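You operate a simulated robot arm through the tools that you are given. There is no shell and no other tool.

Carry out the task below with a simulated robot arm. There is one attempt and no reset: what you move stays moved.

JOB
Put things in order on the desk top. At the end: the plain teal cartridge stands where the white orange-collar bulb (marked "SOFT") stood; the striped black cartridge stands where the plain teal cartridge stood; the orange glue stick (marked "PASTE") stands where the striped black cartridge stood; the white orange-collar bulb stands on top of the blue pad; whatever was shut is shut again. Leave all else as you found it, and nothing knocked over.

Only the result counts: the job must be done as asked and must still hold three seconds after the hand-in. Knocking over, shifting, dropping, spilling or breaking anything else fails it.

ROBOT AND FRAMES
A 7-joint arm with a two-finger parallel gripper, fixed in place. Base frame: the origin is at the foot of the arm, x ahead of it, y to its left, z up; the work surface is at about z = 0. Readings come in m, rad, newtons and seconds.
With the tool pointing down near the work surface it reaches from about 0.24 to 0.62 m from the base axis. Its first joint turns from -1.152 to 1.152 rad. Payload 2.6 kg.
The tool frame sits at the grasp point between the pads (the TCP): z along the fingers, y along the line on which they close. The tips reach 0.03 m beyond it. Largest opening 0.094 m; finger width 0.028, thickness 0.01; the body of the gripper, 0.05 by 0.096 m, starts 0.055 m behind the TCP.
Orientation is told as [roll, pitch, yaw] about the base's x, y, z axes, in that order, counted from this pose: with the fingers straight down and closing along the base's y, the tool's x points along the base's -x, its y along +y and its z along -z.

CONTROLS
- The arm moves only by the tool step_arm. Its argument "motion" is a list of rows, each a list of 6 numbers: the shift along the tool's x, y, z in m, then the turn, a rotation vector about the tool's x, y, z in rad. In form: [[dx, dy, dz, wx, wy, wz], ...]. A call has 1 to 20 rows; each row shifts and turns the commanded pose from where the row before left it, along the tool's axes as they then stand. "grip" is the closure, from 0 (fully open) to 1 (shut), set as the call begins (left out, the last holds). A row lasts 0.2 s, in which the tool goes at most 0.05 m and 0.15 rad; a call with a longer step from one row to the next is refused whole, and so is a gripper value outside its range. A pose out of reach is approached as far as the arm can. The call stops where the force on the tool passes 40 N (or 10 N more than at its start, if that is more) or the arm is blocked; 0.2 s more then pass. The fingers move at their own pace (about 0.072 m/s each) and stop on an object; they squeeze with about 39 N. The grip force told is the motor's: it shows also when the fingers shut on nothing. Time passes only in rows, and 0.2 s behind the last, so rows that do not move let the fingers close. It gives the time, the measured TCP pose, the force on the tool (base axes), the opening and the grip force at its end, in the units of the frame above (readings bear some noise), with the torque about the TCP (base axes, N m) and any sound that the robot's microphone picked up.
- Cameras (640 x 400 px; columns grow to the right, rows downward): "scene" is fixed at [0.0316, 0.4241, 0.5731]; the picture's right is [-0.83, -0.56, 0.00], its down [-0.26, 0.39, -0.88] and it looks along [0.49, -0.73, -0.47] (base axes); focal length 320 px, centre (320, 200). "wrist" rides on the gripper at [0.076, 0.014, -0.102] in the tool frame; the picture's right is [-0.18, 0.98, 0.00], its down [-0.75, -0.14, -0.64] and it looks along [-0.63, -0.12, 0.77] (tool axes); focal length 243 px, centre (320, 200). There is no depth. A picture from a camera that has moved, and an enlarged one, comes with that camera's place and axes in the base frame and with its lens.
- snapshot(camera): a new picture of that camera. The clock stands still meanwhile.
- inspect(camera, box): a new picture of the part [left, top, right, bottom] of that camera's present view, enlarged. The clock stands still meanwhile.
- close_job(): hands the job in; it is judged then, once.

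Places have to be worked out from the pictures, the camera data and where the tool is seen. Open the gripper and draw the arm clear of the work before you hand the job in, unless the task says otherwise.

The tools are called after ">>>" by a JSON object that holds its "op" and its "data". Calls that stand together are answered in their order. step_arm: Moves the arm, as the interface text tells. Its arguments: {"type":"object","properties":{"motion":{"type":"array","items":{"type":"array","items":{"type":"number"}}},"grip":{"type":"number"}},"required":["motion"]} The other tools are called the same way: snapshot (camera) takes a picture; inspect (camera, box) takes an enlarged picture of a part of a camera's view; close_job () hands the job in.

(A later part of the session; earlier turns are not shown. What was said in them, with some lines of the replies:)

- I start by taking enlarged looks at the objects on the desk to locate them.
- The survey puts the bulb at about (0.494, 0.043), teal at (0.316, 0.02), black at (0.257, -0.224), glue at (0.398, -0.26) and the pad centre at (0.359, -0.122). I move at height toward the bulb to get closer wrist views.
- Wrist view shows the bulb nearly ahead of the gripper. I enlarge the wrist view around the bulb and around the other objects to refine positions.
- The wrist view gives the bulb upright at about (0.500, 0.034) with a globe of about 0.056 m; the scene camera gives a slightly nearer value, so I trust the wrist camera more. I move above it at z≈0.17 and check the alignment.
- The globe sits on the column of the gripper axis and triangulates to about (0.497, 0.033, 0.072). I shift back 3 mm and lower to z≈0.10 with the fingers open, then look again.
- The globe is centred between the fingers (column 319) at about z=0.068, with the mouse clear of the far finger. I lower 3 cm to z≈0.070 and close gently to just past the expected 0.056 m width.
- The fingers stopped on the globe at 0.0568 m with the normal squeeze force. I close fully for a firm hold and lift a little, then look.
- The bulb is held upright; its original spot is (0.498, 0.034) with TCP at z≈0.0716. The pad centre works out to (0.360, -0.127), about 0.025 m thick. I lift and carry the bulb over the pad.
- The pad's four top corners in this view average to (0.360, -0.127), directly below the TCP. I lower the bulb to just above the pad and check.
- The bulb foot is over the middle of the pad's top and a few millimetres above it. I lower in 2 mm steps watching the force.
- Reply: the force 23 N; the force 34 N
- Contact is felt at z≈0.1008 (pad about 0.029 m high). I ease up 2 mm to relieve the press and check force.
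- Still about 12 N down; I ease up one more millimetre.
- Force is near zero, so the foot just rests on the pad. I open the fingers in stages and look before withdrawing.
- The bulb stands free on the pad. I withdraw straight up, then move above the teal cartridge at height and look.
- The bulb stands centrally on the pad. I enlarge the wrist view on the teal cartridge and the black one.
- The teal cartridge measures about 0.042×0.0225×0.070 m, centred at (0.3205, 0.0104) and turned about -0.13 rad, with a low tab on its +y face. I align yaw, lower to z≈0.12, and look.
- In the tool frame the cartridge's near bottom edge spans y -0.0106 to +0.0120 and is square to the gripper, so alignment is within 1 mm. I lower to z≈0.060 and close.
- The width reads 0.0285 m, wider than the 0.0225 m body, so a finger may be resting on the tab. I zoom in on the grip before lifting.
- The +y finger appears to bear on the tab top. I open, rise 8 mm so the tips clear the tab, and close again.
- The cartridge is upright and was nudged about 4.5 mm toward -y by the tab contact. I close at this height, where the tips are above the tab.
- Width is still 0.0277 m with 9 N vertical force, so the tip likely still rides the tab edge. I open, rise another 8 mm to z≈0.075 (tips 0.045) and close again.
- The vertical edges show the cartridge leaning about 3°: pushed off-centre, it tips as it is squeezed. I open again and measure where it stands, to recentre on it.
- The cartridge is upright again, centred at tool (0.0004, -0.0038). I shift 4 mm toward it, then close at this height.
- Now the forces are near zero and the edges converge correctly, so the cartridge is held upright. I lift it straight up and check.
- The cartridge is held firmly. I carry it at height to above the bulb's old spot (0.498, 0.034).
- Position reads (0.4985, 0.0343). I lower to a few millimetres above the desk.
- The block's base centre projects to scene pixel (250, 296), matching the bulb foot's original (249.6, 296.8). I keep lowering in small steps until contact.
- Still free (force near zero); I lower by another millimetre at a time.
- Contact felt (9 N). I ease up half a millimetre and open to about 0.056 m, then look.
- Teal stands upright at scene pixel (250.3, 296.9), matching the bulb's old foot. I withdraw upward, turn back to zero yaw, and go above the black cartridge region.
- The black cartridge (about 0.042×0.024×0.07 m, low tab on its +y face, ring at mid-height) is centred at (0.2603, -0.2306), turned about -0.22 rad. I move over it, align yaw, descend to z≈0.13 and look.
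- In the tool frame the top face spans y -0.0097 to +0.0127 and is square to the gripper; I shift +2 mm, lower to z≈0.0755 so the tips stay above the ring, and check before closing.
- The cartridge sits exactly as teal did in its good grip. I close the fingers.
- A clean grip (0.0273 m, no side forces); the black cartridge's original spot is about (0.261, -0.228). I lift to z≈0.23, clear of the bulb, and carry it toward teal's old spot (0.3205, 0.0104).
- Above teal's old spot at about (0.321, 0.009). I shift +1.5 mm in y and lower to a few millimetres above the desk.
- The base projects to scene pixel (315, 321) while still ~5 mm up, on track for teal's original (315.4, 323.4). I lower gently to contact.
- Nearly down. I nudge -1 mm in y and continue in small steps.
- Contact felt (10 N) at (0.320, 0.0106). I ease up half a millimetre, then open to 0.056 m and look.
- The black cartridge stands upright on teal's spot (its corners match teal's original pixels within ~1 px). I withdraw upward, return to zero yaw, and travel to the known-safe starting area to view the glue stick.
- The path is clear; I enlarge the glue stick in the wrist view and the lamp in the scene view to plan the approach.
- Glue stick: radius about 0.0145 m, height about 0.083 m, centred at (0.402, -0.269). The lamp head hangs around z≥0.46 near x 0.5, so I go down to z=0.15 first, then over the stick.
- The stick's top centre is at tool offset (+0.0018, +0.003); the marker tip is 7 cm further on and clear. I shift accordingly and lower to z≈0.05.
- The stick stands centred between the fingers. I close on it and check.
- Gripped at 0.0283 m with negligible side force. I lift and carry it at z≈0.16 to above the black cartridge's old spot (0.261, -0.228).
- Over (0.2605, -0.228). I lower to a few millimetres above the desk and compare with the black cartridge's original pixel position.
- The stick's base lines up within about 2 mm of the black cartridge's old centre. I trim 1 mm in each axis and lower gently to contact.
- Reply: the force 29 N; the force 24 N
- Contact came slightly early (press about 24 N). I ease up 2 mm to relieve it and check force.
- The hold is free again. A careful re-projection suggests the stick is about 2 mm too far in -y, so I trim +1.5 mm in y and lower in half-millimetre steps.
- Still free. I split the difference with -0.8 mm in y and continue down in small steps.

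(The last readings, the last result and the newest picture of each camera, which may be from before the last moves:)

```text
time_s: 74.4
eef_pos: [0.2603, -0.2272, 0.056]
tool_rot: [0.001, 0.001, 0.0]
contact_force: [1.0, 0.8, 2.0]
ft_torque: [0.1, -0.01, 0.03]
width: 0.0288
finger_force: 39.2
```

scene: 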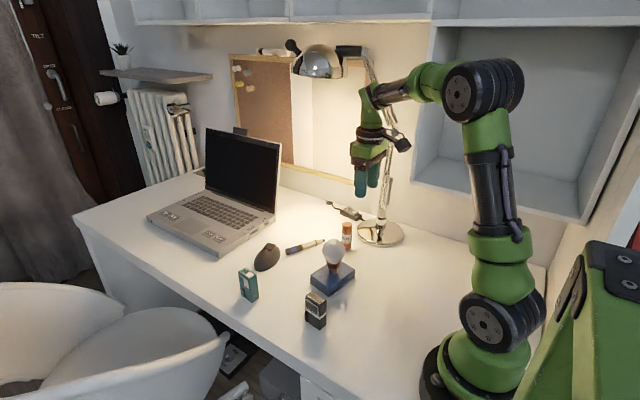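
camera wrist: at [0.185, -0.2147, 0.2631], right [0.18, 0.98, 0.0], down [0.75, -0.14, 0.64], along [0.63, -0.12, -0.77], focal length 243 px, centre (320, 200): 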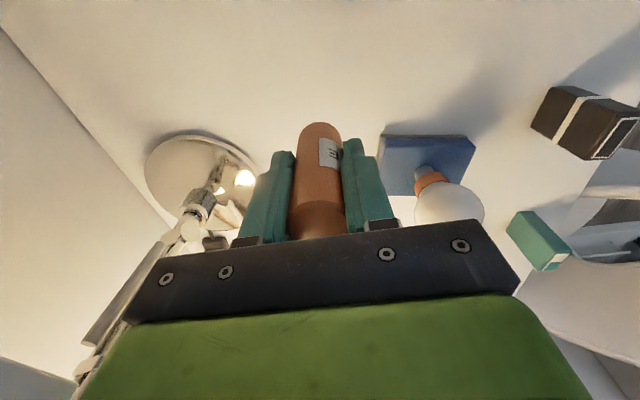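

The stick now just touches the desk (about 2 N) at (0.2605, -0.2275). I open the fingers in stages and look.

>>> {"op": "step_arm", "data": {"motion": [[0, 0, 0, 0, 0, 0], [0, 0, 0, 0, 0, 0]], "grip": 0.65}}

>>> {"op": "step_arm", "data": {"motion": [[0, 0, 0, 0, 0, 0], [0, 0, 0, 0, 0, 0], [0, 0, 0, 0, 0, 0]], "grip": 0.3}}

>>> {"op": "inspect", "data": {"camera": "scene", "box": [350, 220, 420, 290]}}

>>> {"op": "snapshot", "data": {"camera": "wrist"}}

```text
time_s: 75.0
eef_pos: [0.2609, -0.2277, 0.0553]
tool_rot: [0.0, 0.001, 0.0]
contact_force: [0.3, -0.3, 0.0]
ft_torque: [-0.01, 0.01, 0.01]
width: 0.0329
finger_force: 0.1
```

```text
time_s: 75.8
eef_pos: [0.2598, -0.2289, 0.0554]
tool_rot: [0.001, -0.001, -0.001]
contact_force: [0.5, 1.1, 0.3]
ft_torque: [0.0, 0.02, 0.01]
width: 0.0658
finger_force: 0.0
```

```text
5.71 times, centred on (385, 255) of scene
camera zoom: at [0.0316, 0.4241, 0.5731], right [-0.83, -0.56, 0.0], down [-0.26, 0.39, -0.88], along [0.49, -0.73, -0.47], focal length 1830 px, centre (-51, -114)
```

zoom: 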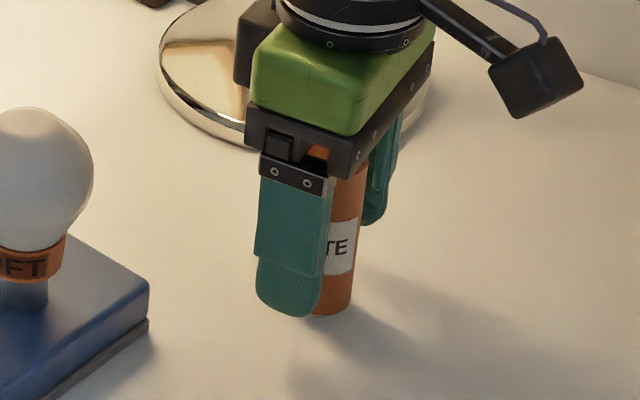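

```text
taken
camera wrist: at [0.1846, -0.2152, 0.1582], right [0.18, 0.98, 0.0], down [0.75, -0.14, 0.64], along [0.63, -0.12, -0.77], focal length 243 px, centre (320, 200)
```

wrist: 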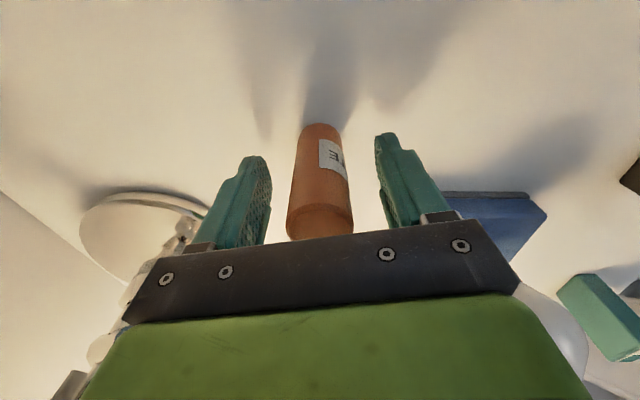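

The stick stands by itself. I withdraw straight up, return to the starting area, and take final pictures to verify everything.

>>> {"op": "step_arm", "data": {"motion": [[0, 0, -0.01, 0, 0, 0], [0, 0, -0.02, 0, 0, 0], [0, 0, -0.025, 0, 0, 0], [0, 0, -0.035, 0, 0, 0], [0, 0, -0.04, 0, 0, 0], [0, 0, -0.04, 0, 0, 0], [0, 0, -0.03, 0, 0, 0], [-0.023, -0.005, 0, 0, 0, 0], [-0.023, -0.005, 0, 0, 0, 0], [-0.023, -0.005, 0, 0, 0, 0], [0, 0, 0, 0, 0, 0], [0, 0, 0, 0, 0, 0]], "grip": 0.3}}

>>> {"op": "snapshot", "data": {"camera": "wrist"}}

>>> {"op": "snapshot", "data": {"camera": "scene"}}

>>> {"op": "inspect", "data": {"camera": "scene", "box": [220, 200, 420, 340]}}

```text
time_s: 78.4
eef_pos: [0.3294, -0.2433, 0.2534]
tool_rot: [-0.001, 0.0, -0.001]
contact_force: [0.6, 1.2, 0.9]
ft_torque: [0.01, 0.01, -0.02]
width: 0.0658
finger_force: 0.1
```

```text
taken
camera wrist: at [0.2537, -0.2303, 0.357], right [0.18, 0.98, 0.0], down [0.75, -0.14, 0.64], along [0.63, -0.12, -0.77], focal length 243 px, centre (320, 200)
```

wrist: 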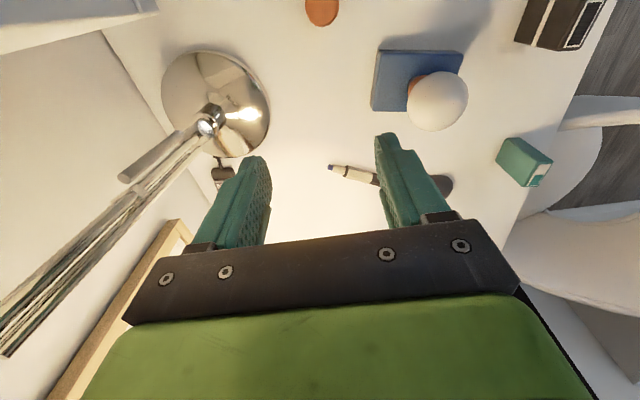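

```text
taken
```

scene: 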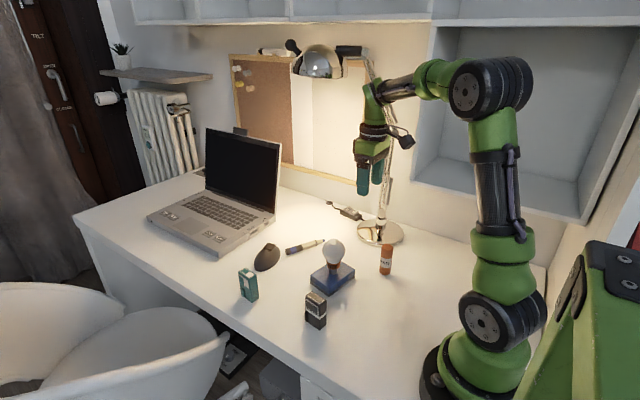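

```text
2.86 times, centred on (320, 270) of scene
camera zoom: at [0.0316, 0.4241, 0.5731], right [-0.83, -0.56, 0.0], down [-0.26, 0.39, -0.88], along [0.49, -0.73, -0.47], focal length 915 px, centre (320, 0)
```

zoom: 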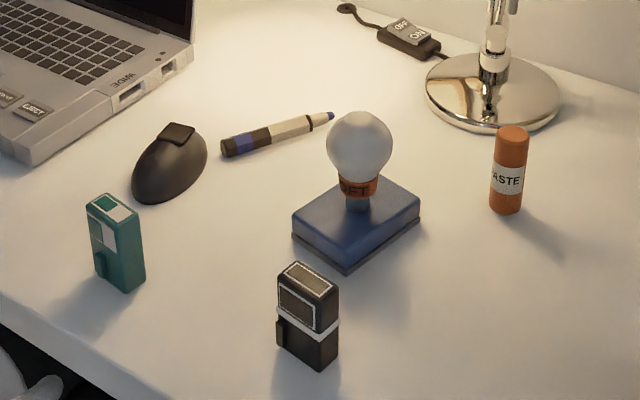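

Everything stands upright: teal on the bulb's spot, black on teal's spot, the glue stick on black's spot and the bulb on the pad. The pad, mouse, marker, lamp and laptop have not moved. I open the gripper fully and let things settle with a last look.

>>> {"op": "step_arm", "data": {"motion": [[0, 0, 0, 0, 0, 0], [0, 0, 0, 0, 0, 0], [0, 0, 0, 0, 0, 0], [0, 0, 0, 0, 0, 0], [0, 0, 0, 0, 0, 0]], "grip": 0}}

>>> {"op": "inspect", "data": {"camera": "scene", "box": [220, 200, 420, 340]}}

```text
time_s: 79.6
eef_pos: [0.3295, -0.2435, 0.2539]
tool_rot: [0.0, 0.001, 0.0]
contact_force: [-0.2, 0.2, 0.2]
ft_torque: [0.01, 0.01, 0.01]
width: 0.0939
finger_force: 0.0
```

```text
2.86 times, centred on (320, 270) of scene
camera zoom: at [0.0316, 0.4241, 0.5731], right [-0.83, -0.56, 0.0], down [-0.26, 0.39, -0.88], along [0.49, -0.73, -0.47], focal length 915 px, centre (320, 0)
```

zoom: 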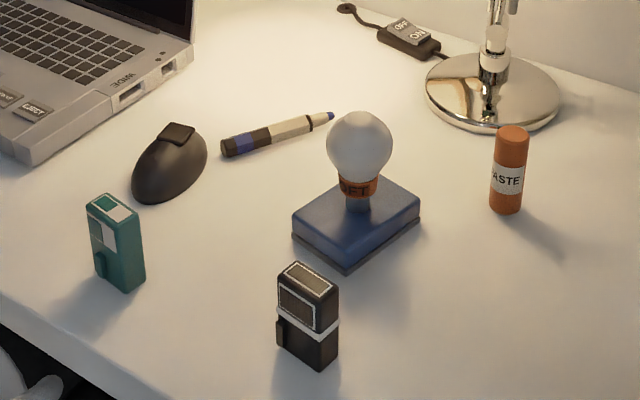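

The scene is steady, the gripper is open and the arm is clear, so I hand the job in.

>>> {"op": "close_job", "data": {}}

```text
The job is handed in.
```

I finished the rearrangement and handed the job in; I don't have the judging result. In the last picture everything was standing and still, with the gripper open and the arm clear.

| Object | Now stands | How close |
|---|---|---|
| White orange-collar bulb ("SOFT") | On top of the blue pad, near its centre | Upright and steady |
| Plain teal cartridge | Where the bulb stood, about (0.498, 0.034) | Within about 1 pixel of the bulb's old foot in the scene camera |
| Striped black cartridge | Where the teal cartridge stood, about (0.320, 0.011) | Corners within about 2 pixels of teal's original ones |
| Orange glue stick ("PASTE") | Where the black cartridge stood, about (0.261, -0.228) | I estimate within 2–3 mm |

- **Teal cartridge:** I needed several grips before it held upright, because one finger caught its side tab. It shifted about 4–5 mm on the desk during those tries, but I set the black cartridge at the spot measured before that.
- **Everything else:** the pad, mouse, marker, lamp and laptop look unmoved compared with the first pictures. I opened nothing, so nothing needed shutting.
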